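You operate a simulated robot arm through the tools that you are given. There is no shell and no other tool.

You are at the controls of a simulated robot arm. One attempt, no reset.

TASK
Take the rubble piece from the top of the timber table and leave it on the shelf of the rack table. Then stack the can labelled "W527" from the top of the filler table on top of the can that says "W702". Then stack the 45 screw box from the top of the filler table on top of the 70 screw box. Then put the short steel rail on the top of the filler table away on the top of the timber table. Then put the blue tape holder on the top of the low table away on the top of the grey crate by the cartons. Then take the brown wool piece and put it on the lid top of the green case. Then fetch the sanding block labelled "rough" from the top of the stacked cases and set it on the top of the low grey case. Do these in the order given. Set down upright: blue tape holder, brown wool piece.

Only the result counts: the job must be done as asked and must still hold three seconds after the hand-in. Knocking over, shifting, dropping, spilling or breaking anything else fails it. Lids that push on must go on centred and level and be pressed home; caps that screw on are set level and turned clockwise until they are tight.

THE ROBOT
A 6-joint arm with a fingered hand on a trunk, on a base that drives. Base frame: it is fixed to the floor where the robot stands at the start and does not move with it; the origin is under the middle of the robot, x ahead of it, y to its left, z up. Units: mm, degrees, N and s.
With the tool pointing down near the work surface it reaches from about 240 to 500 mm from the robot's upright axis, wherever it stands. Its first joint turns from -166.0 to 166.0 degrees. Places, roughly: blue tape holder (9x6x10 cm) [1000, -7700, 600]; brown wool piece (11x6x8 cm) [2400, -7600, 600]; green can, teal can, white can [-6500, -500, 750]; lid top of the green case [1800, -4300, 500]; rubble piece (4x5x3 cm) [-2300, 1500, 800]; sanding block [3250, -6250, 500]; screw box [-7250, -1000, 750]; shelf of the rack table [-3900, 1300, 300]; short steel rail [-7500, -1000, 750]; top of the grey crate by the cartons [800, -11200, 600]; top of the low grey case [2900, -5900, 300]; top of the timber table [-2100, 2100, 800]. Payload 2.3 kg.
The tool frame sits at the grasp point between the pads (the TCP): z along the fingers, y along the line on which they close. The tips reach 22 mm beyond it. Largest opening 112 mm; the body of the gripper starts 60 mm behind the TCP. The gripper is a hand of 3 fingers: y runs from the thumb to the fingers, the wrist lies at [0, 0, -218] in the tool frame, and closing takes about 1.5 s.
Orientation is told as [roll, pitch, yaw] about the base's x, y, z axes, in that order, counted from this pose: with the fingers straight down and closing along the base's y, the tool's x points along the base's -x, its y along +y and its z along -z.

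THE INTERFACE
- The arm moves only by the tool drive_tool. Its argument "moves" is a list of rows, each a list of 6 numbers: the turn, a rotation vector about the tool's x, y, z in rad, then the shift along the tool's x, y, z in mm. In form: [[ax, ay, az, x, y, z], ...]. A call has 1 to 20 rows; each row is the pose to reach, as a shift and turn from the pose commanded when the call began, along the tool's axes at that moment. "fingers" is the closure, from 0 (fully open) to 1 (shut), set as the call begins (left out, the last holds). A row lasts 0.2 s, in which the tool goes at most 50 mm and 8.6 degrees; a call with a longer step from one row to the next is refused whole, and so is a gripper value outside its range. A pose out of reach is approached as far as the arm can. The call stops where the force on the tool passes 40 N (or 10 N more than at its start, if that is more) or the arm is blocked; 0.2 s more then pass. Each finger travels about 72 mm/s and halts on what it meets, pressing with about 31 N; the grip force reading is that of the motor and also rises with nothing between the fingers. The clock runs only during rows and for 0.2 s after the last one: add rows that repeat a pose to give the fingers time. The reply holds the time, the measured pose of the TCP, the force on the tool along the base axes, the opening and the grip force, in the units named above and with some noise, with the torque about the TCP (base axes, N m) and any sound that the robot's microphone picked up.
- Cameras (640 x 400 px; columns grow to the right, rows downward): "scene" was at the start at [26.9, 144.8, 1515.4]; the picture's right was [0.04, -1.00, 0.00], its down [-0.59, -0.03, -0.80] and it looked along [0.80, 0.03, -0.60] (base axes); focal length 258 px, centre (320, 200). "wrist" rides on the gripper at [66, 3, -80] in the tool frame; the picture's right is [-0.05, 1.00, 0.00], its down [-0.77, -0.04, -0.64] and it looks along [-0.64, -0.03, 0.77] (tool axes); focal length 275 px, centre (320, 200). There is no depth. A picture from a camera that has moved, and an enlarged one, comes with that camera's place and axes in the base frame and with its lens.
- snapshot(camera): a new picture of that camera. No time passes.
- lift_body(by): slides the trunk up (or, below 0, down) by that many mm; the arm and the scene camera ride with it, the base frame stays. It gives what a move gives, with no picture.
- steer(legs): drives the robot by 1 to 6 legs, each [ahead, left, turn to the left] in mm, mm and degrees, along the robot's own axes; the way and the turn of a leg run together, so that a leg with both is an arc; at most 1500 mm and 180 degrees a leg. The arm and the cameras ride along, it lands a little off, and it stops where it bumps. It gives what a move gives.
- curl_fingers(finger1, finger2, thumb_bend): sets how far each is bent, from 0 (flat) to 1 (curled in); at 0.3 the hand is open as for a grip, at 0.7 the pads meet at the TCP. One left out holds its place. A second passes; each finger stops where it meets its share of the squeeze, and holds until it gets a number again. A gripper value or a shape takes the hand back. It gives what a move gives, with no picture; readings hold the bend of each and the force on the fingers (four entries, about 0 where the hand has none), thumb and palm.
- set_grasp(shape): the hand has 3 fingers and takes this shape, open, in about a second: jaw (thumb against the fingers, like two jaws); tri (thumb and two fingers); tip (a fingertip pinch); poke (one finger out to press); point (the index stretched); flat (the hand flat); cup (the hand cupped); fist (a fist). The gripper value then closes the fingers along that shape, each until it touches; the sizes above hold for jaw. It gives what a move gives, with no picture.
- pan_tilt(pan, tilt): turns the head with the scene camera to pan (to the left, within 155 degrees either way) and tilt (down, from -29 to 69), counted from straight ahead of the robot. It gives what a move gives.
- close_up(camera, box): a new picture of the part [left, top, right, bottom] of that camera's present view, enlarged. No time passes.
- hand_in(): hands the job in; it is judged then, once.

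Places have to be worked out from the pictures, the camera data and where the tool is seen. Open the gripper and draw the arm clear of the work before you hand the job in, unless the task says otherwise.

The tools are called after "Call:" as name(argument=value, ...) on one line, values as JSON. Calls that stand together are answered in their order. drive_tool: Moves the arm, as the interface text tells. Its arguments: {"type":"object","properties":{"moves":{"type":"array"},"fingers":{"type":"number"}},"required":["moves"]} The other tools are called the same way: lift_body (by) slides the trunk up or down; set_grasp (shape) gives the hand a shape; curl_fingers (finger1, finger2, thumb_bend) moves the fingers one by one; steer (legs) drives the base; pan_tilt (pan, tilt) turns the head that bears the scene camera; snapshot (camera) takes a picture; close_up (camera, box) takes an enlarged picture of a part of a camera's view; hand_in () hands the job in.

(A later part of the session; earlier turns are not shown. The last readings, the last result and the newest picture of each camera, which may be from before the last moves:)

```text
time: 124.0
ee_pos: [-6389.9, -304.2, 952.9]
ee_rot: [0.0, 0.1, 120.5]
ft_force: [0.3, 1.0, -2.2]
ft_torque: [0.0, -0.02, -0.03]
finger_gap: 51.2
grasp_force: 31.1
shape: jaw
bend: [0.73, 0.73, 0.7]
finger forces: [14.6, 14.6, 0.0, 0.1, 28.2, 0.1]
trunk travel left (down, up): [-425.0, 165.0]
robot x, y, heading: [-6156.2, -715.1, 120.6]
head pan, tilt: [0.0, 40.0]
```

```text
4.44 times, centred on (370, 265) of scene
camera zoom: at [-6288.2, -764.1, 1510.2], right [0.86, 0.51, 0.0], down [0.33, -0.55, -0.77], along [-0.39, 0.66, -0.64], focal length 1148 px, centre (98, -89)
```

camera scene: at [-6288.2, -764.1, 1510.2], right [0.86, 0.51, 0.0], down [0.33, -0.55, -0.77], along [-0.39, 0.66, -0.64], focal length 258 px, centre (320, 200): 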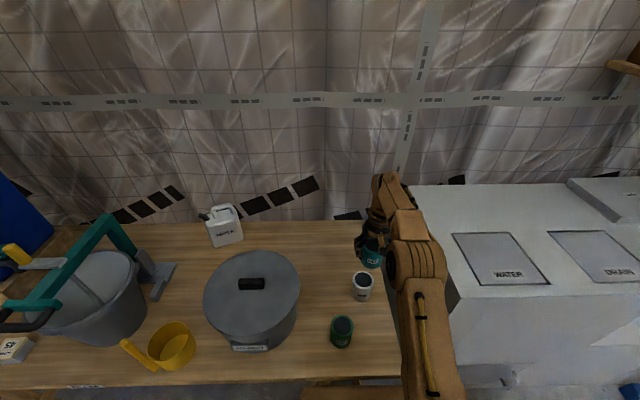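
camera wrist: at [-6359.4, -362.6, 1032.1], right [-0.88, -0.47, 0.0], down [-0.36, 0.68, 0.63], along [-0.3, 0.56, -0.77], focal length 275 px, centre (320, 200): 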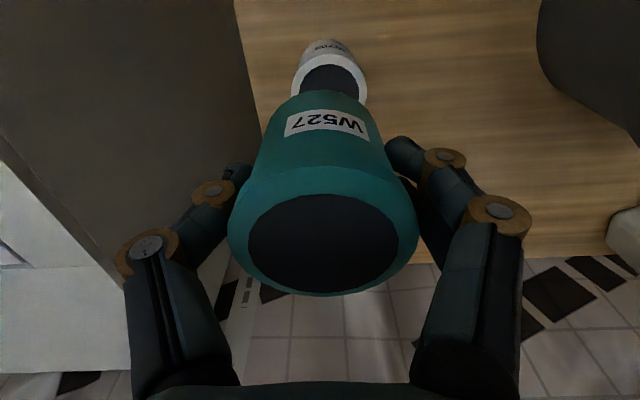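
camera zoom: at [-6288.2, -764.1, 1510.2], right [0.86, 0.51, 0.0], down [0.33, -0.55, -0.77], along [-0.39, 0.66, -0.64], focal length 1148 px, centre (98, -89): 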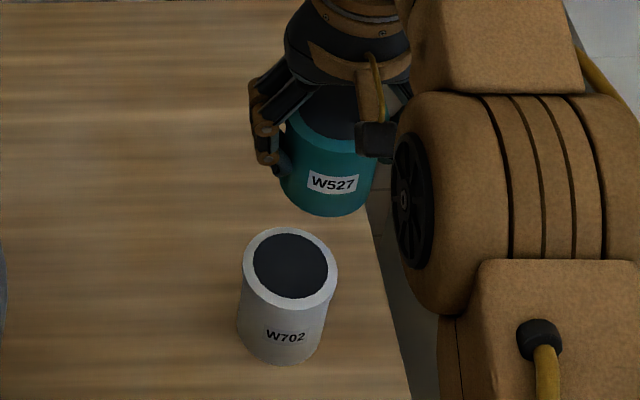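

W702's rim measures ~70 mm wide with its centre near (-6409,-286). I shift 26 mm ahead and 7 mm left to align the held can with it, then check again.

Call:
drive_tool(moves=[[0, 0, 0, -13, 3.5, 0], [0, 0, 0, -26.5, 7.1, 0], [0, 0, 0, -26.5, 7.1, 20], [0, 0, 0, -26.5, 7.1, 40]])

Call:
close_up(camera="wrist", box=[220, 0, 420, 140])

Call:
close_up(camera="scene", box=[310, 220, 430, 310])

```text
time: 125.0
ee_pos: [-6408.3, -285.8, 912.1]
ee_rot: [0.1, 0.0, 120.5]
ft_force: [0.2, -0.3, -1.3]
ft_torque: [-0.02, 0.02, 0.04]
finger_gap: 51.5
grasp_force: 31.0
shape: jaw
bend: [0.73, 0.73, 0.7]
finger forces: [14.4, 14.8, 0.0, 0.0, 28.3, 0.0]
out of reach, approached as far as the arm can: row 2, 3
trunk travel left (down, up): [-425.0, 165.0]
robot x, y, heading: [-6154.7, -713.4, 120.6]
head pan, tilt: [0.0, 40.0]
```

```text
2.86 times, centred on (320, 70) of wrist
camera zoom: at [-6377.5, -344.2, 991.7], right [-0.88, -0.47, 0.0], down [-0.36, 0.68, 0.64], along [-0.3, 0.56, -0.77], focal length 786 px, centre (320, 571)
```

zoom: 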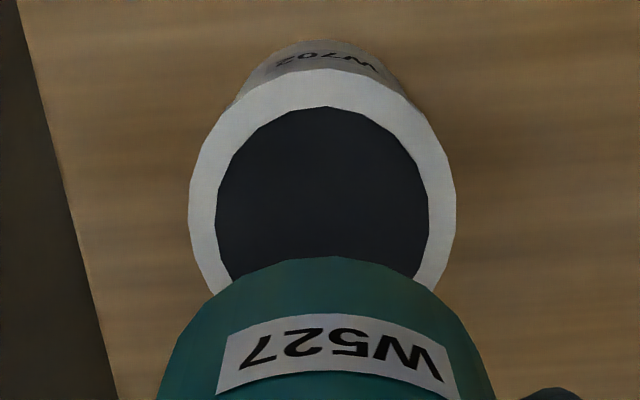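

```text
4.44 times, centred on (370, 265) of scene
camera zoom: at [-6287.4, -765.1, 1510.2], right [0.86, 0.51, 0.0], down [0.33, -0.55, -0.77], along [-0.39, 0.66, -0.64], focal length 1148 px, centre (98, -89)
```

zoom: 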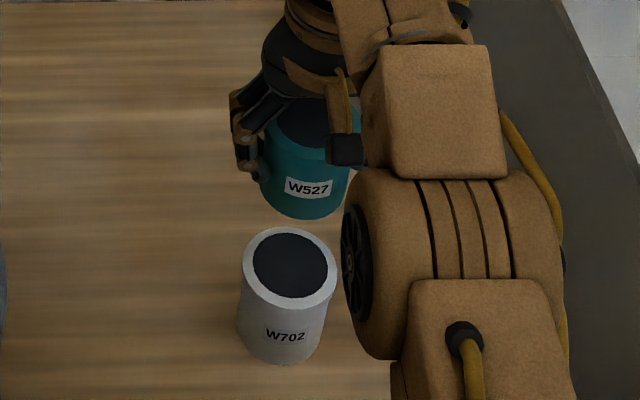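

Alignment is within ~2 mm. I descend toward the expected contact at TCP z≈822, slowly at the end.

Call:
drive_tool(moves=[[0, 0, 0, 1.5, 0, 25], [0, 0, 0, 1.5, 0, 50], [0, 0, 0, 1.5, 0, 66], [0, 0, 0, 1.5, 0, 72]])

Call:
close_up(camera="scene", box=[310, 220, 430, 310])

```text
time: 126.0
ee_pos: [-6408.6, -287.3, 841.5]
ee_rot: [0.0, 0.1, 120.4]
ft_force: [0.0, 0.2, -1.6]
ft_torque: [-0.01, -0.02, -0.01]
finger_gap: 51.6
grasp_force: 31.6
shape: jaw
bend: [0.73, 0.73, 0.7]
finger forces: [14.4, 14.7, 0.0, 0.0, 28.2, 0.1]
trunk travel left (down, up): [-425.0, 165.0]
robot x, y, heading: [-6153.1, -716.1, 120.6]
head pan, tilt: [0.0, 40.0]
```

```text
4.44 times, centred on (370, 265) of scene
camera zoom: at [-6287.6, -765.1, 1510.2], right [0.86, 0.51, 0.0], down [0.33, -0.55, -0.77], along [-0.39, 0.66, -0.64], focal length 1148 px, centre (98, -89)
```

zoom: 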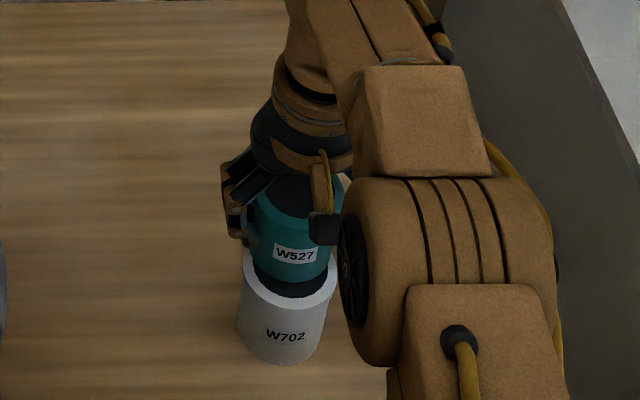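

W527 hovers just above W702, well aligned. I lower in small steps watching the force.

Call:
drive_tool(moves=[[0, 0, 0, 0, 0, 3], [0, 0, 0, 0, 0, 6], [0, 0, 0, 0, 0, 9]])

Call:
close_up(camera="scene", box=[330, 240, 410, 300])

```text
time: 126.8
ee_pos: [-6408.4, -286.5, 833.6]
ee_rot: [0.0, -0.1, 120.5]
ft_force: [-1.3, 1.1, 4.3]
ft_torque: [0.02, 0.03, -0.04]
finger_gap: 51.4
grasp_force: 31.1
shape: jaw
bend: [0.73, 0.73, 0.7]
finger forces: [14.9, 15.2, 0.0, 0.0, 29.1, 0.0]
trunk travel left (down, up): [-425.0, 165.0]
robot x, y, heading: [-6153.0, -714.2, 120.6]
head pan, tilt: [0.0, 40.0]
```

```text
6.67 times, centred on (370, 270) of scene
camera zoom: at [-6287.0, -766.1, 1510.3], right [0.86, 0.51, 0.0], down [0.33, -0.55, -0.77], along [-0.39, 0.66, -0.64], focal length 1722 px, centre (-13, -267)
```

zoom: 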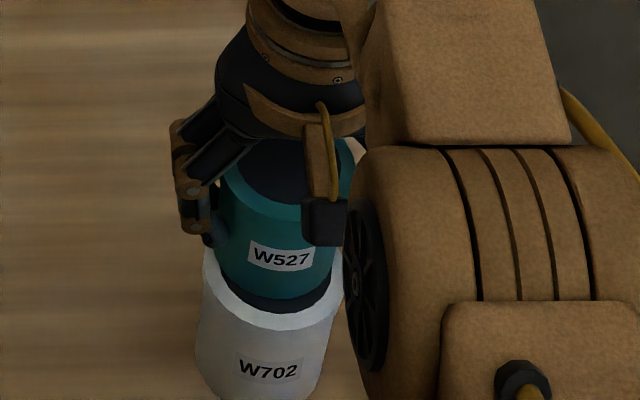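

The vertical force turned positive (+4 N from −2), so the can is in contact. I press 1 mm more to confirm.

Call:
drive_tool(moves=[[0, 0, 0, 0, 0, 0.8], [0, 0, 0, 0, 0, 0.8]])

```text
time: 127.4
ee_pos: [-6407.5, -286.5, 832.3]
ee_rot: [0.0, -0.1, 120.5]
ft_force: [-1.6, 1.0, 11.3]
ft_torque: [-0.01, 0.03, 0.03]
finger_gap: 51.3
grasp_force: 30.9
shape: jaw
bend: [0.73, 0.73, 0.7]
finger forces: [15.3, 15.8, 0.1, 0.0, 30.3, 0.1]
trunk travel left (down, up): [-425.0, 165.0]
robot x, y, heading: [-6149.9, -716.5, 120.6]
head pan, tilt: [0.0, 40.0]
```

Firm contact. I relax 0.8 mm and open the fingers.

Call:
drive_tool(moves=[[0, 0, 0, 0, 0, -0.8], [0, 0, 0, 0, 0, -0.8], [0, 0, 0, 0, 0, -0.8], [0, 0, 0, 0, 0, -0.8], [0, 0, 0, 0, 0, -0.8]], fingers=0.15)

Call:
snapshot(camera="wrist")

Call:
close_up(camera="scene", box=[330, 240, 410, 300])

```text
time: 128.6
ee_pos: [-6408.2, -287.8, 831.9]
ee_rot: [-0.1, 0.0, 120.5]
ft_force: [-0.1, -0.1, -0.9]
ft_torque: [0.01, 0.02, 0.01]
finger_gap: 95.1
grasp_force: 0.1
shape: jaw
bend: [0.54, 0.54, 0.5]
finger forces: [0.0, 0.0, 0.1, 0.0, 0.0, 0.1]
trunk travel left (down, up): [-425.0, 165.0]
robot x, y, heading: [-6155.1, -714.8, 120.4]
head pan, tilt: [0.0, 40.0]
```

```text
taken
camera wrist: at [-6377.5, -345.5, 911.0], right [-0.88, -0.47, 0.0], down [-0.36, 0.68, 0.64], along [-0.3, 0.56, -0.77], focal length 275 px, centre (320, 200)
```

wrist: 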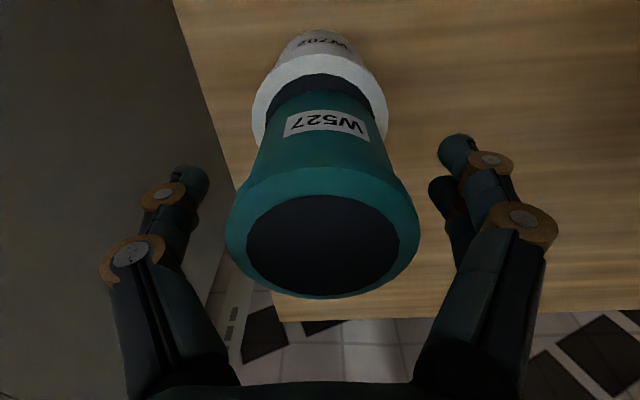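

```text
6.67 times, centred on (370, 270) of scene
camera zoom: at [-6287.4, -765.4, 1510.2], right [0.86, 0.51, 0.0], down [0.33, -0.55, -0.77], along [-0.39, 0.66, -0.64], focal length 1722 px, centre (-13, -267)
```

zoom: 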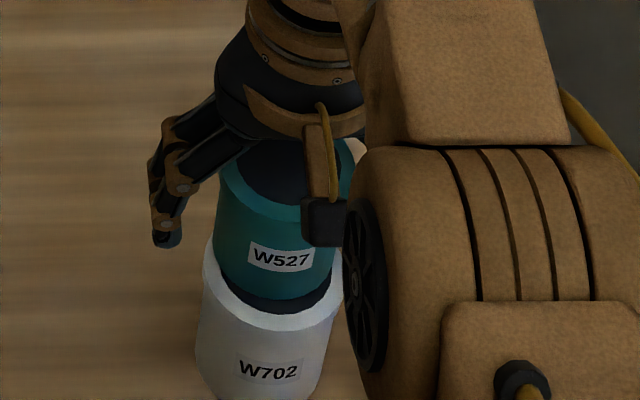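

W527 stands stably on W702. I rise straight up and then retract.

Call:
drive_tool(moves=[[0, 0, 0, 0, 0, -30], [0, 0, 0, 0, 0, -70], [0, 0, 0, 0, 0, -110], [0, 0, 0, 30, 0, -140], [0, 0, 0, 75, 0, -165], [0, 0, 0, 120, 0, -190], [0, 0, 0, 165, 0, -210]])

Call:
snapshot(camera="wrist")

Call:
steer(legs=[[-120, 0, 0]])

Call:
snapshot(camera="scene")

```text
refused: row 5 steps farther than a row can; nothing moved
```

```text
taken
camera wrist: at [-6377.5, -345.5, 911.0], right [-0.88, -0.47, 0.0], down [-0.36, 0.68, 0.64], along [-0.3, 0.56, -0.77], focal length 275 px, centre (320, 200)
```

wrist: 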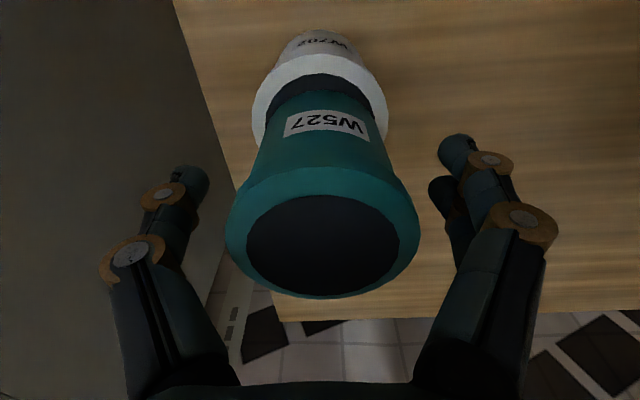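

```text
time: 129.9
ee_pos: [-6346.8, -390.7, 832.9]
ee_rot: [0.0, -0.1, 120.5]
ft_force: [0.8, -1.5, 0.0]
ft_torque: [-0.01, 0.0, -0.02]
finger_gap: 95.0
grasp_force: 0.0
shape: jaw
bend: [0.54, 0.54, 0.5]
finger forces: [0.1, 0.0, 0.1, 0.0, 0.0, 0.1]
trunk travel left (down, up): [-425.0, 165.0]
robot x, y, heading: [-6091.6, -820.9, 120.4]
head pan, tilt: [0.0, 40.0]
```

```text
taken
camera scene: at [-6225.5, -870.4, 1510.2], right [0.86, 0.51, 0.0], down [0.33, -0.55, -0.77], along [-0.39, 0.66, -0.64], focal length 258 px, centre (320, 200)
```

scene: 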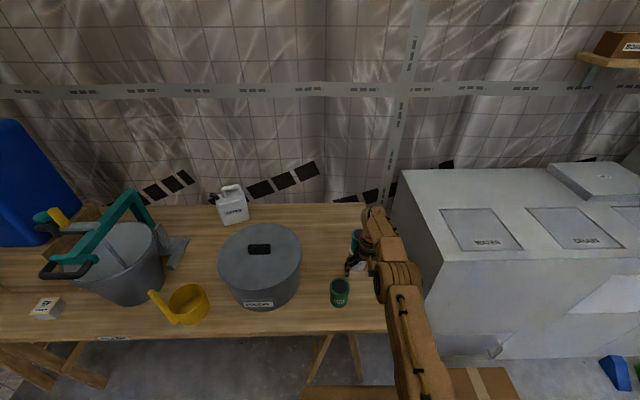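

The tool move was refused (a step too long) and the base backed away with the open hand straddling the can; the fingers were clear on both sides. I check that the stack still stands.

Call:
close_up(camera="scene", box=[320, 220, 420, 310])

Call:
snapshot(camera="wrist")

```text
4.44 times, centred on (370, 265) of scene
camera zoom: at [-6225.5, -870.4, 1510.2], right [0.86, 0.51, 0.0], down [0.33, -0.55, -0.77], along [-0.39, 0.66, -0.64], focal length 1148 px, centre (98, -89)
```

zoom: 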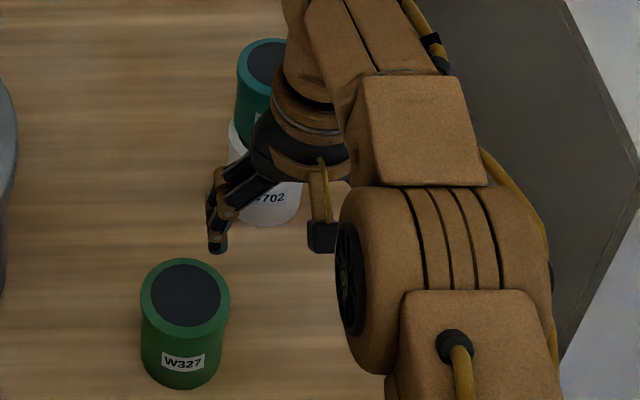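

```text
taken
camera wrist: at [-6316.2, -450.0, 911.5], right [-0.88, -0.47, 0.0], down [-0.36, 0.68, 0.64], along [-0.3, 0.56, -0.77], focal length 275 px, centre (320, 200)
```

wrist: 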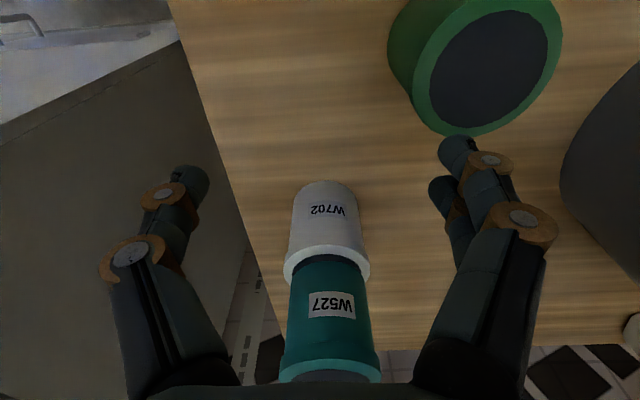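

The stack is intact (W527 on W702). I raise the hand straight up and retract it.

Call:
drive_tool(moves=[[0, 0, 0, 0, 0, -40], [0, 0, 0, 10, 0, -85], [0, 0, 0, 40, 0, -120], [0, 0, 0, 75, 0, -155], [0, 0, 0, 110, 0, -190], [0, 0, 0, 145, 0, -220], [0, 0, 0, 175, 0, -250]], fingers=0)

```text
time: 131.5
ee_pos: [-6257.8, -541.6, 1082.0]
ee_rot: [0.0, 0.1, 120.5]
ft_force: [-0.3, 0.0, -0.5]
ft_torque: [-0.02, 0.0, -0.02]
finger_gap: 112.1
grasp_force: 0.1
shape: jaw
bend: [0.3, 0.3, 0.3]
finger forces: [0.0, 0.0, 0.0, 0.0, 0.0, 0.0]
trunk travel left (down, up): [-425.0, 165.0]
robot x, y, heading: [-6091.4, -822.9, 120.3]
head pan, tilt: [0.0, 40.0]
```

Next are the screw boxes at the table's left end: 45 at about (-7173,-948), 70 at about (-7356,-1067). I back up and slide left ~950 mm, then look.

Call:
steer(legs=[[-60, 0, 0], [0, 930, 0]])

Call:
snapshot(camera="scene")

Call:
snapshot(camera="wrist")

```text
time: 137.0
ee_pos: [-7042.2, -1071.6, 1081.5]
ee_rot: [0.0, 0.0, 120.4]
ft_force: [0.3, 1.0, -1.0]
ft_torque: [0.0, -0.02, 0.03]
finger_gap: 112.2
grasp_force: 0.1
shape: jaw
bend: [0.3, 0.3, 0.3]
finger forces: [0.0, 0.0, 0.0, 0.0, 0.0, 0.0]
trunk travel left (down, up): [-425.0, 165.0]
robot x, y, heading: [-6875.0, -1352.9, 120.3]
head pan, tilt: [0.0, 40.0]
```

```text
taken
camera scene: at [-7011.2, -1399.2, 1510.2], right [0.86, 0.51, 0.0], down [0.33, -0.55, -0.77], along [-0.39, 0.66, -0.64], focal length 258 px, centre (320, 200)
```

scene: 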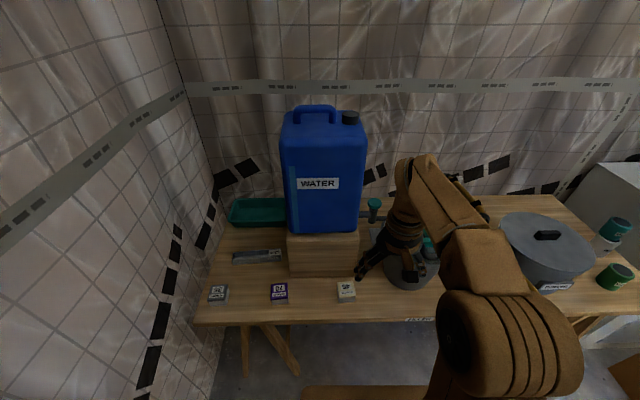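

```text
taken
camera wrist: at [-7011.7, -1129.8, 1161.1], right [-0.89, -0.46, 0.0], down [-0.36, 0.68, 0.64], along [-0.3, 0.56, -0.77], focal length 275 px, centre (320, 200)
```

wrist: 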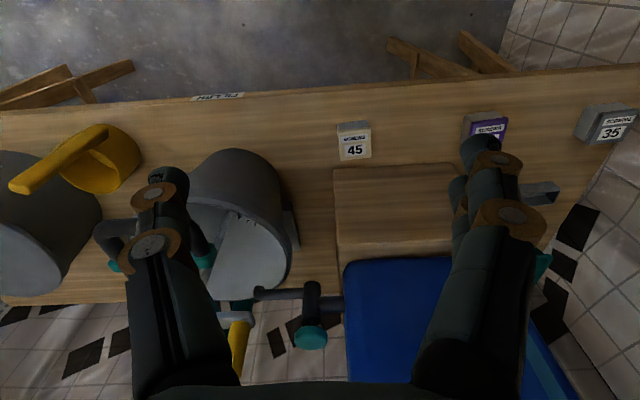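

Both boxes are visible; the wrist view gives 45 at (-7181,-941) and 70 at (-7359,-1078). I drive 110 mm ahead and 60 mm left so both come within reach.

Call:
steer(legs=[[110, 60, 0]])

Call:
snapshot(camera="wrist")

Call:
snapshot(camera="scene")

```text
time: 138.3
ee_pos: [-7151.2, -1005.1, 1081.4]
ee_rot: [0.0, 0.0, 120.5]
ft_force: [-0.8, -0.7, 0.0]
ft_torque: [0.0, 0.0, 0.01]
finger_gap: 112.0
grasp_force: 0.1
shape: jaw
bend: [0.3, 0.3, 0.3]
finger forces: [0.1, 0.1, 0.0, 0.0, 0.1, 0.1]
trunk travel left (down, up): [-425.0, 165.0]
robot x, y, heading: [-6985.4, -1279.0, 120.3]
head pan, tilt: [0.0, 40.0]
```

```text
taken
camera wrist: at [-7120.9, -1063.6, 1160.9], right [-0.89, -0.47, 0.0], down [-0.36, 0.68, 0.64], along [-0.3, 0.56, -0.77], focal length 275 px, centre (320, 200)
```

wrist: 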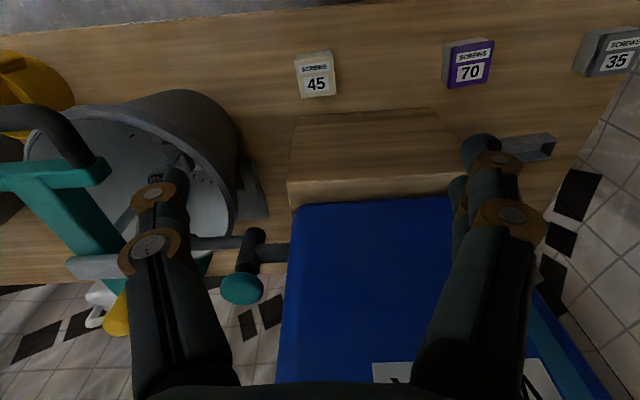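

```text
taken
camera scene: at [-7120.4, -1332.8, 1510.1], right [0.86, 0.51, 0.0], down [0.33, -0.55, -0.77], along [-0.39, 0.66, -0.64], focal length 258 px, centre (320, 200)
```

scene: 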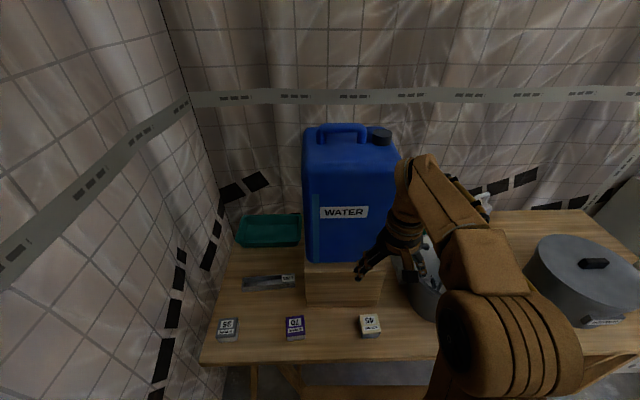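

I zoom the wrist view on the two boxes to get their size, orientation and the free space around them.

Call:
close_up(camera="wrist", box=[270, 20, 520, 140])

Call:
close_up(camera="scene", box=[200, 260, 400, 370])

```text
2.56 times, centred on (395, 80) of wrist
camera zoom: at [-7120.9, -1063.6, 1160.9], right [-0.89, -0.47, 0.0], down [-0.36, 0.68, 0.64], along [-0.3, 0.56, -0.77], focal length 705 px, centre (128, 507)
```

zoom: 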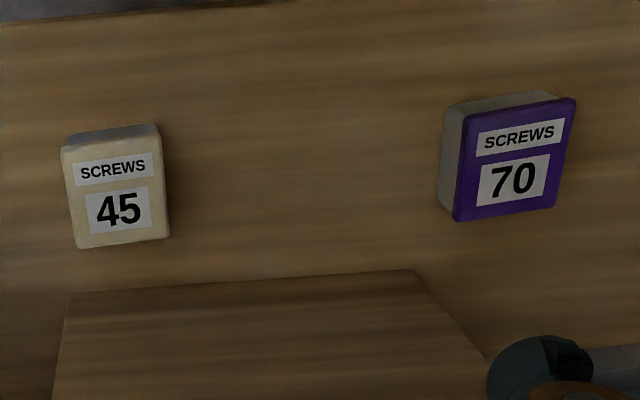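

```text
3.20 times, centred on (300, 315) of scene
camera zoom: at [-7120.4, -1332.8, 1510.1], right [0.86, 0.51, 0.0], down [0.33, -0.55, -0.77], along [-0.39, 0.66, -0.64], focal length 826 px, centre (384, -168)
```

zoom: 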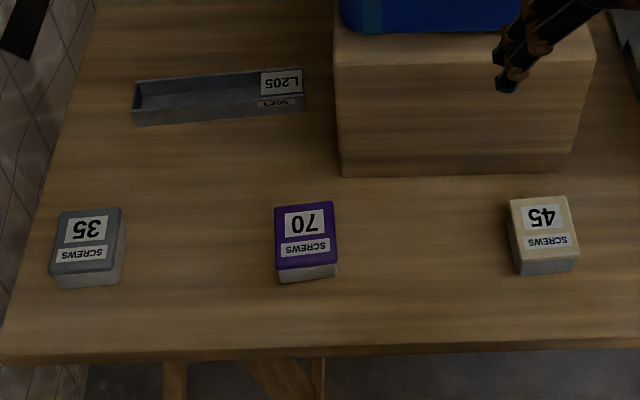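

Both boxes are about 56–60 mm square and turned ~4° from the robot heading. I zoom in more to find their height.

Call:
close_up(camera="scene", box=[340, 300, 400, 350])

Call:
close_up(camera="scene", box=[270, 305, 330, 355])

```text
8.00 times, centred on (370, 325) of scene
camera zoom: at [-7120.4, -1332.8, 1510.1], right [0.86, 0.51, 0.0], down [0.33, -0.55, -0.77], along [-0.39, 0.66, -0.64], focal length 2066 px, centre (-80, -800)
```

zoom: 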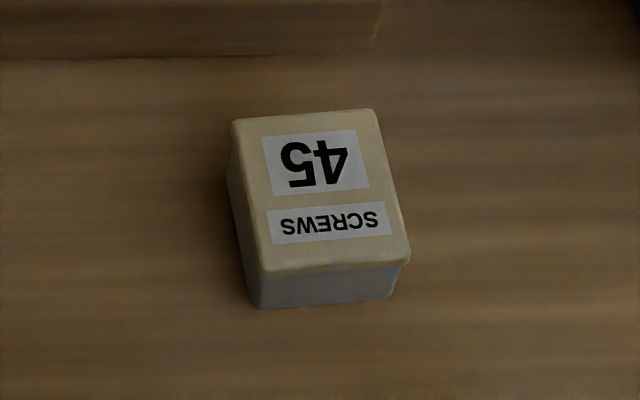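

```text
8.00 times, centred on (300, 330) of scene
camera zoom: at [-7120.4, -1332.8, 1510.1], right [0.86, 0.51, 0.0], down [0.33, -0.55, -0.77], along [-0.39, 0.66, -0.64], focal length 2066 px, centre (480, -840)
```

zoom: 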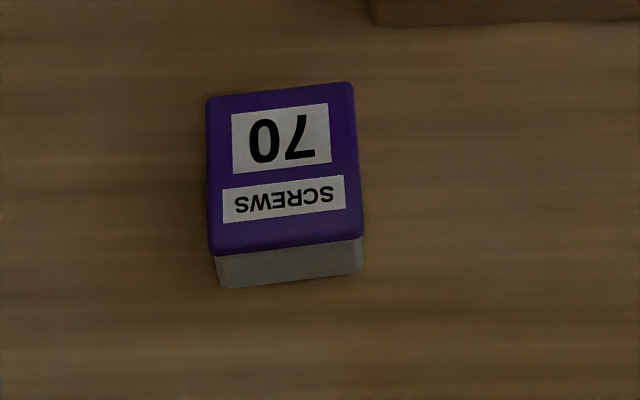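

The boxes are ~36 mm tall. I move the tool over the 45 box with a +4° yaw, staying clear of the wooden crate behind it, and descend part-way.

Call:
drive_tool(moves=[[0, 0, -0.035, -20, -4, 20], [0, 0, -0.07, -40, -8, 50], [0, 0, -0.07, -56, -9, 90], [0, 0, -0.07, -56, -9, 135], [0, 0, -0.07, -56, -9, 180], [0, 0, -0.07, -56, -9, 225], [0, 0, -0.07, -56, -9, 260]])

Call:
snapshot(camera="wrist")

Call:
snapshot(camera="scene")

```text
time: 139.9
ee_pos: [-7170.6, -952.8, 821.6]
ee_rot: [0.0, 0.0, 124.5]
ft_force: [0.0, 0.0, -0.4]
ft_torque: [0.01, 0.03, 0.04]
finger_gap: 111.9
grasp_force: 0.1
shape: jaw
bend: [0.3, 0.3, 0.3]
finger forces: [0.0, 0.1, 0.0, 0.0, 0.0, 0.0]
trunk travel left (down, up): [-425.0, 165.0]
robot x, y, heading: [-6983.8, -1285.3, 120.5]
head pan, tilt: [0.0, 40.0]
```

```text
taken
camera wrist: at [-7136.6, -1009.1, 901.0], right [-0.85, -0.53, 0.0], down [-0.41, 0.66, 0.64], along [-0.33, 0.54, -0.77], focal length 275 px, centre (320, 200)
```

wrist: 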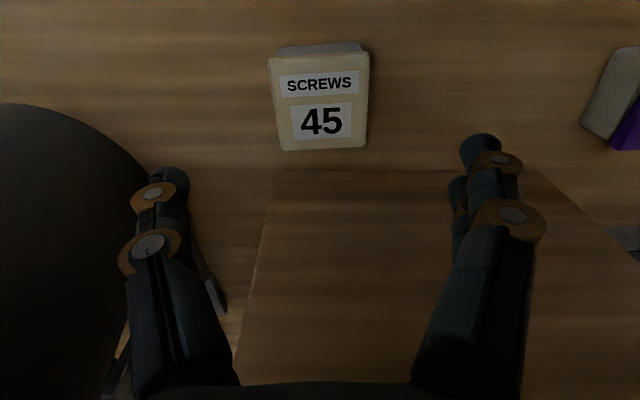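

```text
taken
camera scene: at [-7119.5, -1333.1, 1510.2], right [0.86, 0.51, 0.0], down [0.33, -0.55, -0.77], along [-0.39, 0.66, -0.64], focal length 258 px, centre (320, 200)
```

scene: 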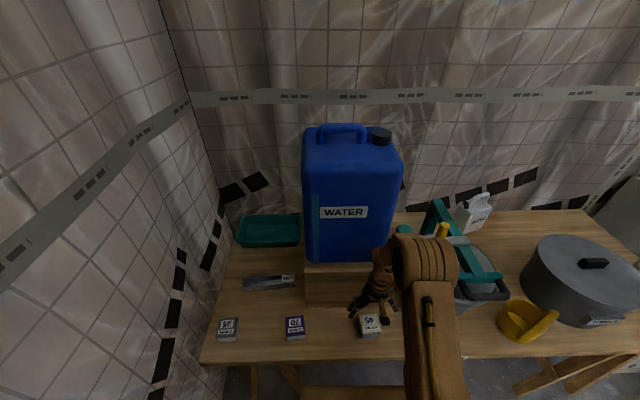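

The tool is aligned over the 45 box (within 2 mm). I descend to about z=722 and check before closing.

Call:
drive_tool(moves=[[0, 0, 0, 2, 0, 35], [0, 0, 0, 2, 0, 70], [0, 0, 0, 2, 0, 92], [0, 0, 0, 2, 0, 99]])

Call:
snapshot(camera="wrist")

```text
time: 140.9
ee_pos: [-7171.2, -955.1, 722.0]
ee_rot: [-0.1, -0.1, 124.3]
ft_force: [-0.1, 0.3, -0.3]
ft_torque: [-0.01, -0.01, -0.02]
finger_gap: 111.8
grasp_force: 0.1
shape: jaw
bend: [0.3, 0.3, 0.3]
finger forces: [0.0, 0.0, 0.1, 0.0, 0.0, 0.0]
trunk travel left (down, up): [-425.0, 165.0]
robot x, y, heading: [-6984.1, -1286.8, 120.5]
head pan, tilt: [0.0, 40.0]
```

```text
taken
camera wrist: at [-7135.8, -1010.8, 801.8], right [-0.85, -0.53, 0.0], down [-0.41, 0.66, 0.64], along [-0.33, 0.54, -0.77], focal length 275 px, centre (320, 200)
```

wrist: 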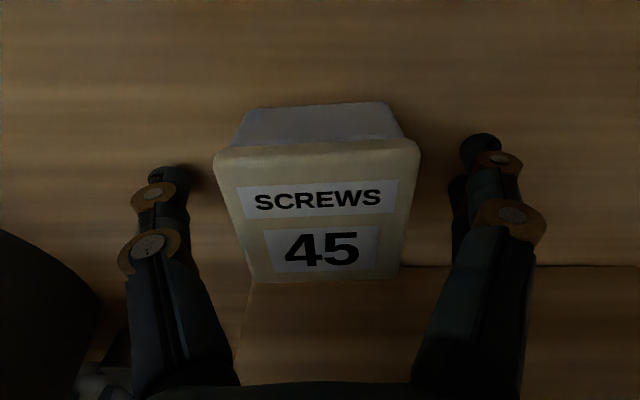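

The box is centred between the fingers, top about 15 mm above the grasp point. I close the hand.

Call:
drive_tool(moves=[[0, 0, 0, 0, 0, 2], [0, 0, 0, 0, 0, 2], [0, 0, 0, 0, 0, 2], [0, 0, 0, 0, 0, 2], [0, 0, 0, 0, 0, 2], [0, 0, 0, 0, 0, 2], [0, 0, 0, 0, 0, 2]], fingers=1)

Call:
snapshot(camera="wrist")

```text
time: 142.5
ee_pos: [-7170.7, -955.3, 721.8]
ee_rot: [-0.1, -0.4, 124.4]
ft_force: [-8.3, -0.6, 37.8]
ft_torque: [-0.68, 1.13, -0.15]
finger_gap: 48.5
grasp_force: 30.6
shape: jaw
bend: [0.74, 0.74, 0.73]
finger forces: [29.9, 29.6, 0.1, 0.0, 28.6, 0.1]
trunk travel left (down, up): [-425.0, 165.0]
robot x, y, heading: [-6985.2, -1280.1, 120.1]
head pan, tilt: [0.0, 40.0]
```

```text
taken
camera wrist: at [-7135.6, -1012.4, 801.1], right [-0.85, -0.53, 0.0], down [-0.41, 0.65, 0.64], along [-0.34, 0.54, -0.77], focal length 275 px, centre (320, 200)
```

wrist: 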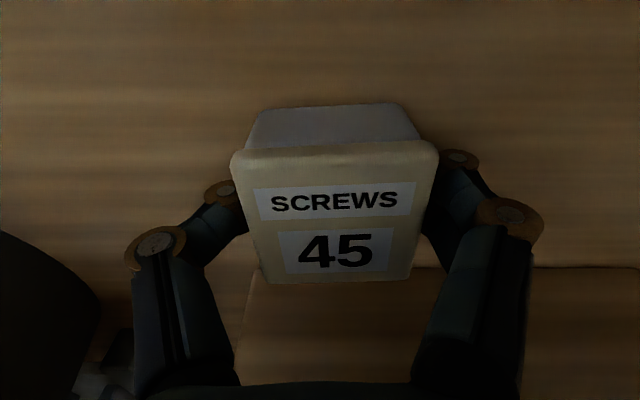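

The box is gripped (the curling tips pressed on the table a little). I lift slowly and check.

Call:
drive_tool(moves=[[0, 0, 0, 0, 0, -5], [0, 0, 0, 0, 0, -20], [0, 0, 0, 0, 0, -50], [0, 0, 0, 0, 0, -80]])

Call:
snapshot(camera="wrist")

Call:
close_up(camera="scene", box=[270, 250, 430, 350])

```text
time: 143.5
ee_pos: [-7170.5, -954.9, 802.1]
ee_rot: [0.0, 0.0, 124.4]
ft_force: [0.0, -1.0, -1.8]
ft_torque: [0.02, -0.01, 0.04]
finger_gap: 47.8
grasp_force: 31.0
shape: jaw
bend: [0.73, 0.73, 0.71]
finger forces: [15.6, 15.7, 0.1, 0.0, 31.2, 0.0]
trunk travel left (down, up): [-425.0, 165.0]
robot x, y, heading: [-6986.5, -1284.2, 120.2]
head pan, tilt: [0.0, 40.0]
```

```text
taken
camera wrist: at [-7135.1, -1011.0, 881.0], right [-0.85, -0.53, 0.0], down [-0.41, 0.66, 0.64], along [-0.33, 0.54, -0.77], focal length 275 px, centre (320, 200)
```

wrist: 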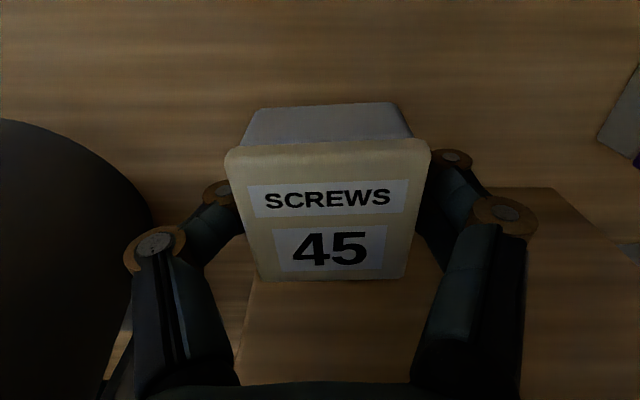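

```text
4.00 times, centred on (350, 300) of scene
camera zoom: at [-7119.2, -1333.6, 1510.1], right [0.86, 0.51, 0.0], down [0.33, -0.55, -0.77], along [-0.39, 0.66, -0.64], focal length 1033 px, centre (200, -200)
```

zoom: 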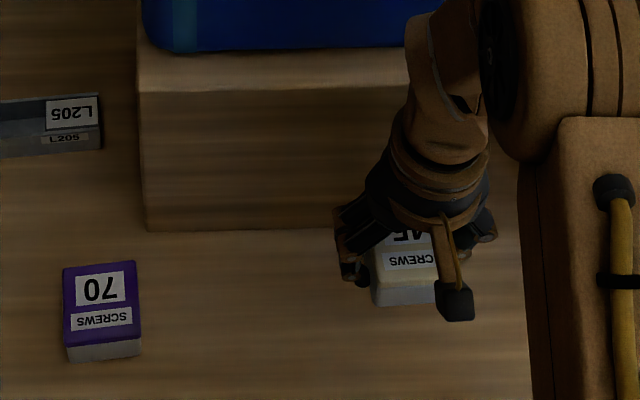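

The box is held level, offset ~3 mm left of the grasp centre. I raise it and carry it left over the 70 box.

Call:
drive_tool(moves=[[0, 0, 0, 0, 0, -48], [0, 0, 0, 0, 0, -96], [0, 0, 0, -3, 44, -98], [0, 0, 0, -6, 88, -98], [0, 0, 0, -9, 132, -98], [0, 0, 0, -12, 176, -98], [0, 0, 0, -15, 219, -98], [0, 0, 0, -15, 219, -98]])

Call:
snapshot(camera="wrist")

Call:
close_up(camera="wrist", box=[220, 0, 420, 120])

```text
time: 145.3
ee_pos: [-7358.4, -1064.5, 897.3]
ee_rot: [0.0, -0.1, 124.4]
ft_force: [0.3, 0.7, -2.0]
ft_torque: [0.01, 0.02, 0.01]
finger_gap: 47.7
grasp_force: 31.7
shape: jaw
bend: [0.73, 0.73, 0.71]
finger forces: [15.6, 15.5, 0.0, 0.1, 31.0, 0.0]
trunk travel left (down, up): [-425.0, 165.0]
robot x, y, heading: [-6987.5, -1287.0, 120.5]
head pan, tilt: [0.0, 40.0]
```

```text
taken
camera wrist: at [-7324.2, -1121.9, 978.0], right [-0.85, -0.53, 0.0], down [-0.41, 0.66, 0.64], along [-0.33, 0.54, -0.77], focal length 275 px, centre (320, 200)
```

wrist: 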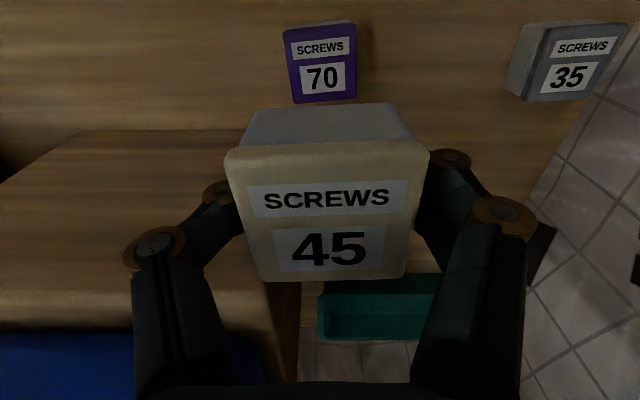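

```text
3.20 times, centred on (320, 60) of wrist
camera zoom: at [-7324.2, -1121.9, 978.0], right [-0.85, -0.53, 0.0], down [-0.41, 0.66, 0.64], along [-0.33, 0.54, -0.77], focal length 881 px, centre (320, 648)
```

zoom: 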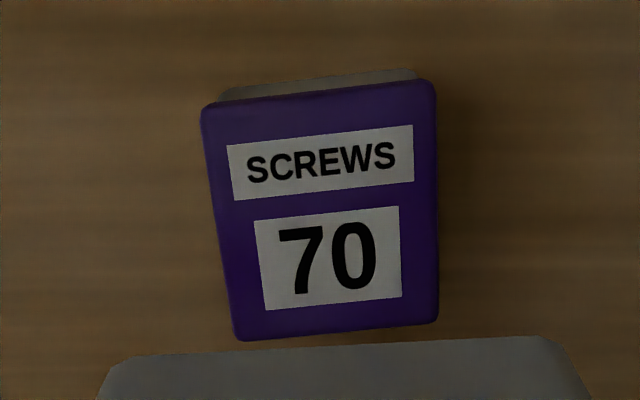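

The 70 box lies directly below, turned ~2.5° more; alignment is within ~2 mm. I correct yaw and offset and descend to about z=775.

Call:
drive_tool(moves=[[0, 0, -0.022, 1.5, -1, 30], [0, 0, -0.044, 1.5, -1, 70], [0, 0, -0.044, 1.5, -1, 105], [0, 0, -0.044, 1.5, -1, 122]])

Call:
snapshot(camera="wrist")

Call:
close_up(camera="scene", box=[230, 270, 350, 355])

```text
time: 146.3
ee_pos: [-7357.7, -1066.2, 776.5]
ee_rot: [0.0, 0.0, 126.9]
ft_force: [-0.2, 0.3, -2.7]
ft_torque: [-0.01, 0.01, -0.02]
finger_gap: 47.8
grasp_force: 31.2
shape: jaw
bend: [0.73, 0.73, 0.71]
finger forces: [15.4, 15.5, 0.0, 0.0, 31.0, 0.0]
trunk travel left (down, up): [-425.0, 165.0]
robot x, y, heading: [-6985.6, -1284.1, 120.4]
head pan, tilt: [0.0, 40.0]
```

```text
taken
camera wrist: at [-7320.6, -1120.8, 855.9], right [-0.83, -0.56, 0.0], down [-0.43, 0.64, 0.64], along [-0.36, 0.53, -0.77], focal length 275 px, centre (320, 200)
```

wrist: 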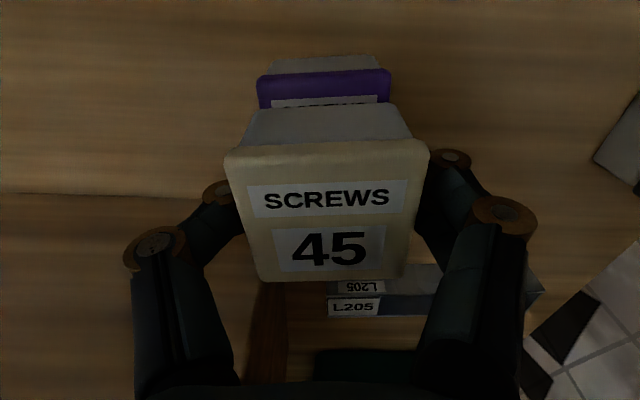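

```text
4.71 times, centred on (290, 312) of scene
camera zoom: at [-7119.8, -1333.3, 1510.2], right [0.86, 0.51, 0.0], down [0.33, -0.55, -0.77], along [-0.39, 0.66, -0.64], focal length 1215 px, centre (461, -329)
```

zoom: 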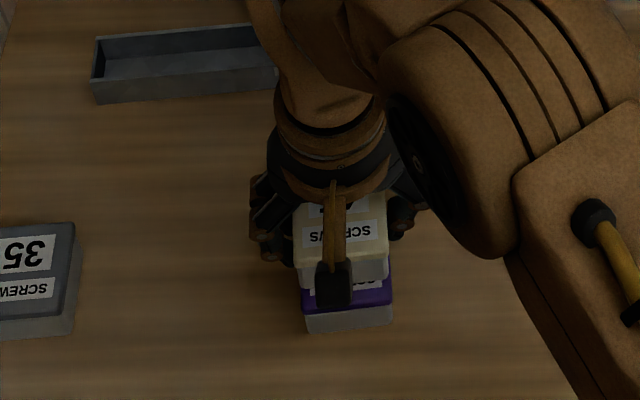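

Laterally aligned. I lower in small steps to contact.

Call:
drive_tool(moves=[[0, 0, 0, 0, 0, 6], [0, 0, 0, 0, 0, 10], [0, 0, 0, 0, 0, 13]])

```text
time: 147.1
ee_pos: [-7358.2, -1066.9, 763.9]
ee_rot: [0.0, -0.1, 127.0]
ft_force: [-0.9, 0.7, 5.7]
ft_torque: [0.03, -0.07, 0.04]
finger_gap: 47.8
grasp_force: 30.9
shape: jaw
bend: [0.73, 0.73, 0.71]
finger forces: [15.7, 15.7, 0.0, 0.0, 31.4, 0.1]
trunk travel left (down, up): [-425.0, 165.0]
robot x, y, heading: [-6985.8, -1284.3, 120.2]
head pan, tilt: [0.0, 40.0]
```

Contact at TCP z≈764 (+8 N change) through the box itself. I open the fingers to release it.

Call:
drive_tool(moves=[[0, 0, 0, 0, 0, 0], [0, 0, 0, 0, 0, 0], [0, 0, 0, 0, 0, 0], [0, 0, 0, 0, 0, 0], [0, 0, 0, 0, 0, 0]], fingers=0.15)

Call:
snapshot(camera="wrist")

```text
time: 148.3
ee_pos: [-7356.9, -1067.1, 762.6]
ee_rot: [0.0, 0.0, 126.9]
ft_force: [-0.3, 0.1, -0.1]
ft_torque: [-0.01, 0.01, 0.0]
finger_gap: 94.8
grasp_force: 0.2
shape: jaw
bend: [0.54, 0.54, 0.5]
finger forces: [0.0, 0.1, 0.0, 0.0, 0.0, 0.0]
trunk travel left (down, up): [-425.0, 165.0]
robot x, y, heading: [-6983.5, -1283.7, 120.1]
head pan, tilt: [0.0, 40.0]
```

```text
taken
camera wrist: at [-7320.4, -1121.3, 843.1], right [-0.83, -0.56, 0.0], down [-0.43, 0.64, 0.64], along [-0.36, 0.53, -0.77], focal length 275 px, centre (320, 200)
```

wrist: 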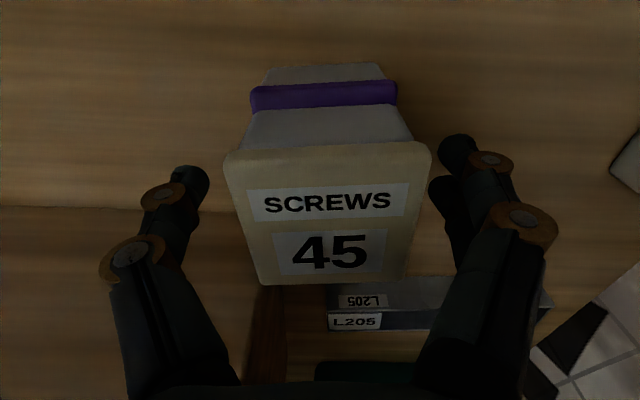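

The 45 box sits on the 70 box. I rise straight up.

Call:
drive_tool(moves=[[0, 0, 0, 0, 0, -30], [0, 0, 0, 0, 0, -70], [0, 0, 0, 0, 0, -110], [0, 0, 0, 10, 0, -155], [0, 0, 0, 20, 0, -200], [0, 0, 0, 30, 0, -245]], fingers=0)

Call:
snapshot(camera="wrist")

Call:
snapshot(camera="scene")

```text
time: 149.7
ee_pos: [-7339.2, -1091.1, 1009.1]
ee_rot: [0.0, -0.1, 127.0]
ft_force: [0.0, -1.2, 0.6]
ft_torque: [0.03, -0.04, -0.02]
finger_gap: 111.8
grasp_force: 0.0
shape: jaw
bend: [0.3, 0.3, 0.3]
finger forces: [0.0, 0.0, 0.0, 0.0, 0.0, 0.0]
trunk travel left (down, up): [-425.0, 165.0]
robot x, y, heading: [-6984.0, -1281.2, 120.5]
head pan, tilt: [0.0, 40.0]
```

```text
taken
camera wrist: at [-7302.4, -1145.2, 1088.9], right [-0.83, -0.56, 0.0], down [-0.43, 0.64, 0.64], along [-0.36, 0.53, -0.77], focal length 275 px, centre (320, 200)
```

wrist: 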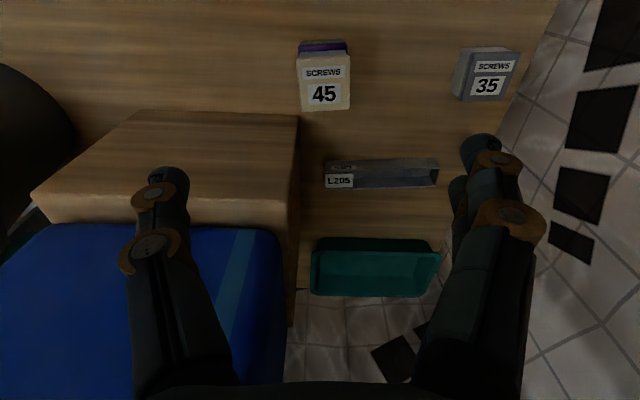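

```text
taken
camera scene: at [-7118.8, -1333.9, 1510.2], right [0.86, 0.51, 0.0], down [0.33, -0.55, -0.77], along [-0.39, 0.66, -0.64], focal length 258 px, centre (320, 200)
```

scene: 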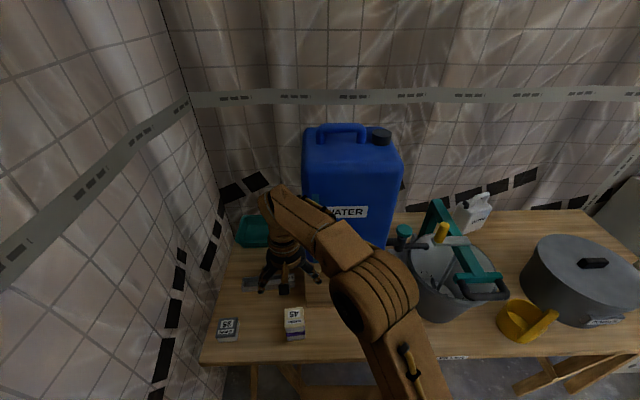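

The 45 box rests on the 70 box. The rail (channel labelled L205) lies at about (-7527,-990), too far from here; I look to my left to see how much room there is toward the wall.

Call:
pan_tilt(pan=75, tilt=55)

Call:
snapshot(camera="scene")

Call:
pan_tilt(pan=30, tilt=65)

Call:
snapshot(camera="scene")

```text
time: 151.1
ee_pos: [-7340.6, -1089.6, 1007.6]
ee_rot: [0.0, 0.1, 126.8]
ft_force: [-0.3, 1.1, 0.8]
ft_torque: [0.02, -0.01, -0.02]
finger_gap: 112.0
grasp_force: 0.0
shape: jaw
bend: [0.3, 0.3, 0.3]
finger forces: [0.1, 0.1, 0.0, 0.0, 0.1, 0.0]
trunk travel left (down, up): [-425.0, 165.0]
robot x, y, heading: [-6985.4, -1283.8, 120.2]
head pan, tilt: [75.0, 55.0]
```

```text
taken
camera scene: at [-7145.8, -1426.0, 1489.5], right [-0.27, 0.96, 0.0], down [0.79, 0.22, -0.57], along [-0.55, -0.15, -0.82], focal length 258 px, centre (320, 200)
```

scene: 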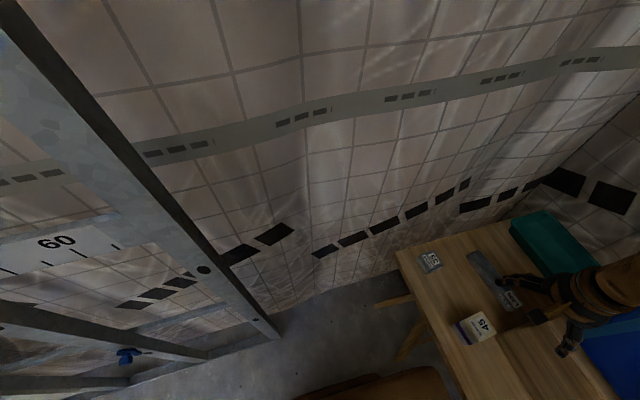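

```text
time: 152.2
ee_pos: [-7340.4, -1089.4, 1008.9]
ee_rot: [0.1, 0.0, 126.9]
ft_force: [-0.7, 1.1, -0.4]
ft_torque: [0.02, -0.01, 0.01]
finger_gap: 111.9
grasp_force: 0.0
shape: jaw
bend: [0.3, 0.3, 0.3]
finger forces: [0.1, 0.0, 0.1, 0.1, 0.0, 0.0]
trunk travel left (down, up): [-425.0, 165.0]
robot x, y, heading: [-6984.4, -1281.8, 120.4]
head pan, tilt: [30.0, 65.0]
```

```text
taken
camera scene: at [-7129.1, -1376.9, 1477.9], right [0.49, 0.87, 0.0], down [0.79, -0.45, -0.42], along [-0.37, 0.21, -0.91], focal length 258 px, centre (320, 200)
```

scene: 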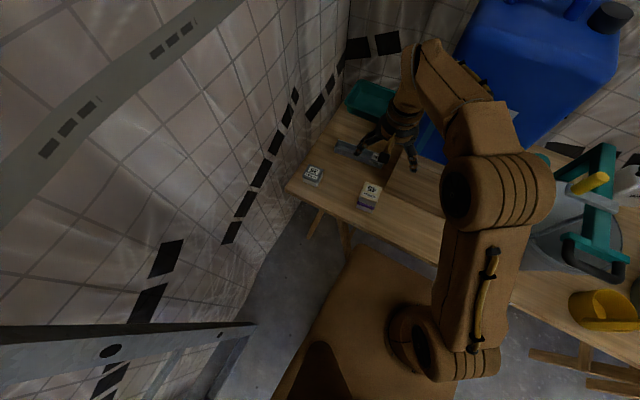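

A metal stud frame stands near (-7272,-1671), and the trestle feet are ahead, so I'll turn the robot sideways (facing left) to get its side close to the table. First a closer look at the rail from here.

Call:
close_up(camera="wrist", box=[280, 130, 460, 240])

Call:
close_up(camera="scene", box=[290, 100, 440, 220])

```text
3.56 times, centred on (370, 185) of wrist
camera zoom: at [-7303.0, -1144.8, 1087.9], right [-0.83, -0.56, 0.0], down [-0.43, 0.64, 0.64], along [-0.36, 0.53, -0.77], focal length 979 px, centre (142, 253)
```

zoom: 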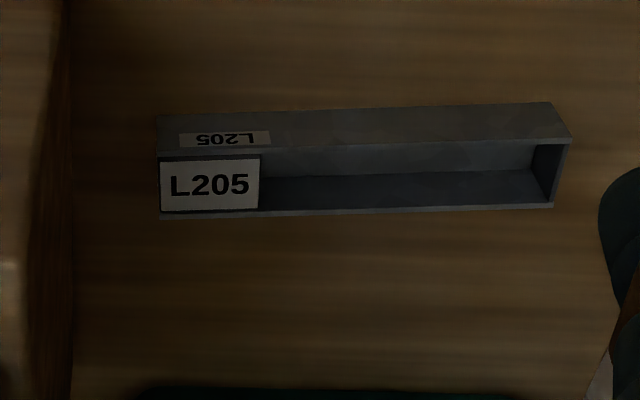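

```text
3.33 times, centred on (365, 160) of scene
camera zoom: at [-7129.1, -1376.9, 1477.9], right [0.49, 0.87, 0.0], down [0.79, -0.45, -0.42], along [-0.37, 0.21, -0.91], focal length 861 px, centre (170, 333)
```

zoom: 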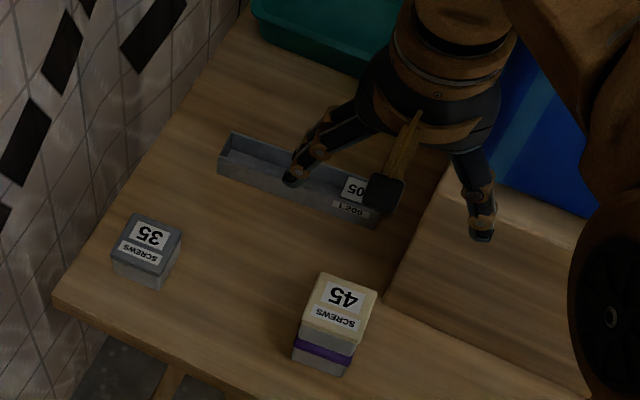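

The rail is a channel ~184×38×29 mm, centre ≈ (-7533,-983), axis at ~216°. I retract the arm to a compact pose before moving the base.

Call:
drive_tool(moves=[[0, 0, 0, 8, -34, -12], [0, 0, 0, 16, -68, -24], [0, 0, 0, 24, -102, -36], [0, 0, 0, 32, -136, -48], [0, 0, 0, 40, -170, -60], [0, 0, 0, 49, -205, -70]])

```text
time: 153.7
ee_pos: [-7146.2, -1006.7, 1078.4]
ee_rot: [0.0, -0.1, 127.0]
ft_force: [-0.6, -0.1, 0.4]
ft_torque: [0.03, -0.02, -0.03]
finger_gap: 111.9
grasp_force: 0.1
shape: jaw
bend: [0.3, 0.3, 0.3]
finger forces: [0.0, 0.1, 0.0, 0.0, 0.0, 0.1]
trunk travel left (down, up): [-425.0, 165.0]
robot x, y, heading: [-6984.5, -1282.3, 120.4]
head pan, tilt: [30.0, 65.0]
```

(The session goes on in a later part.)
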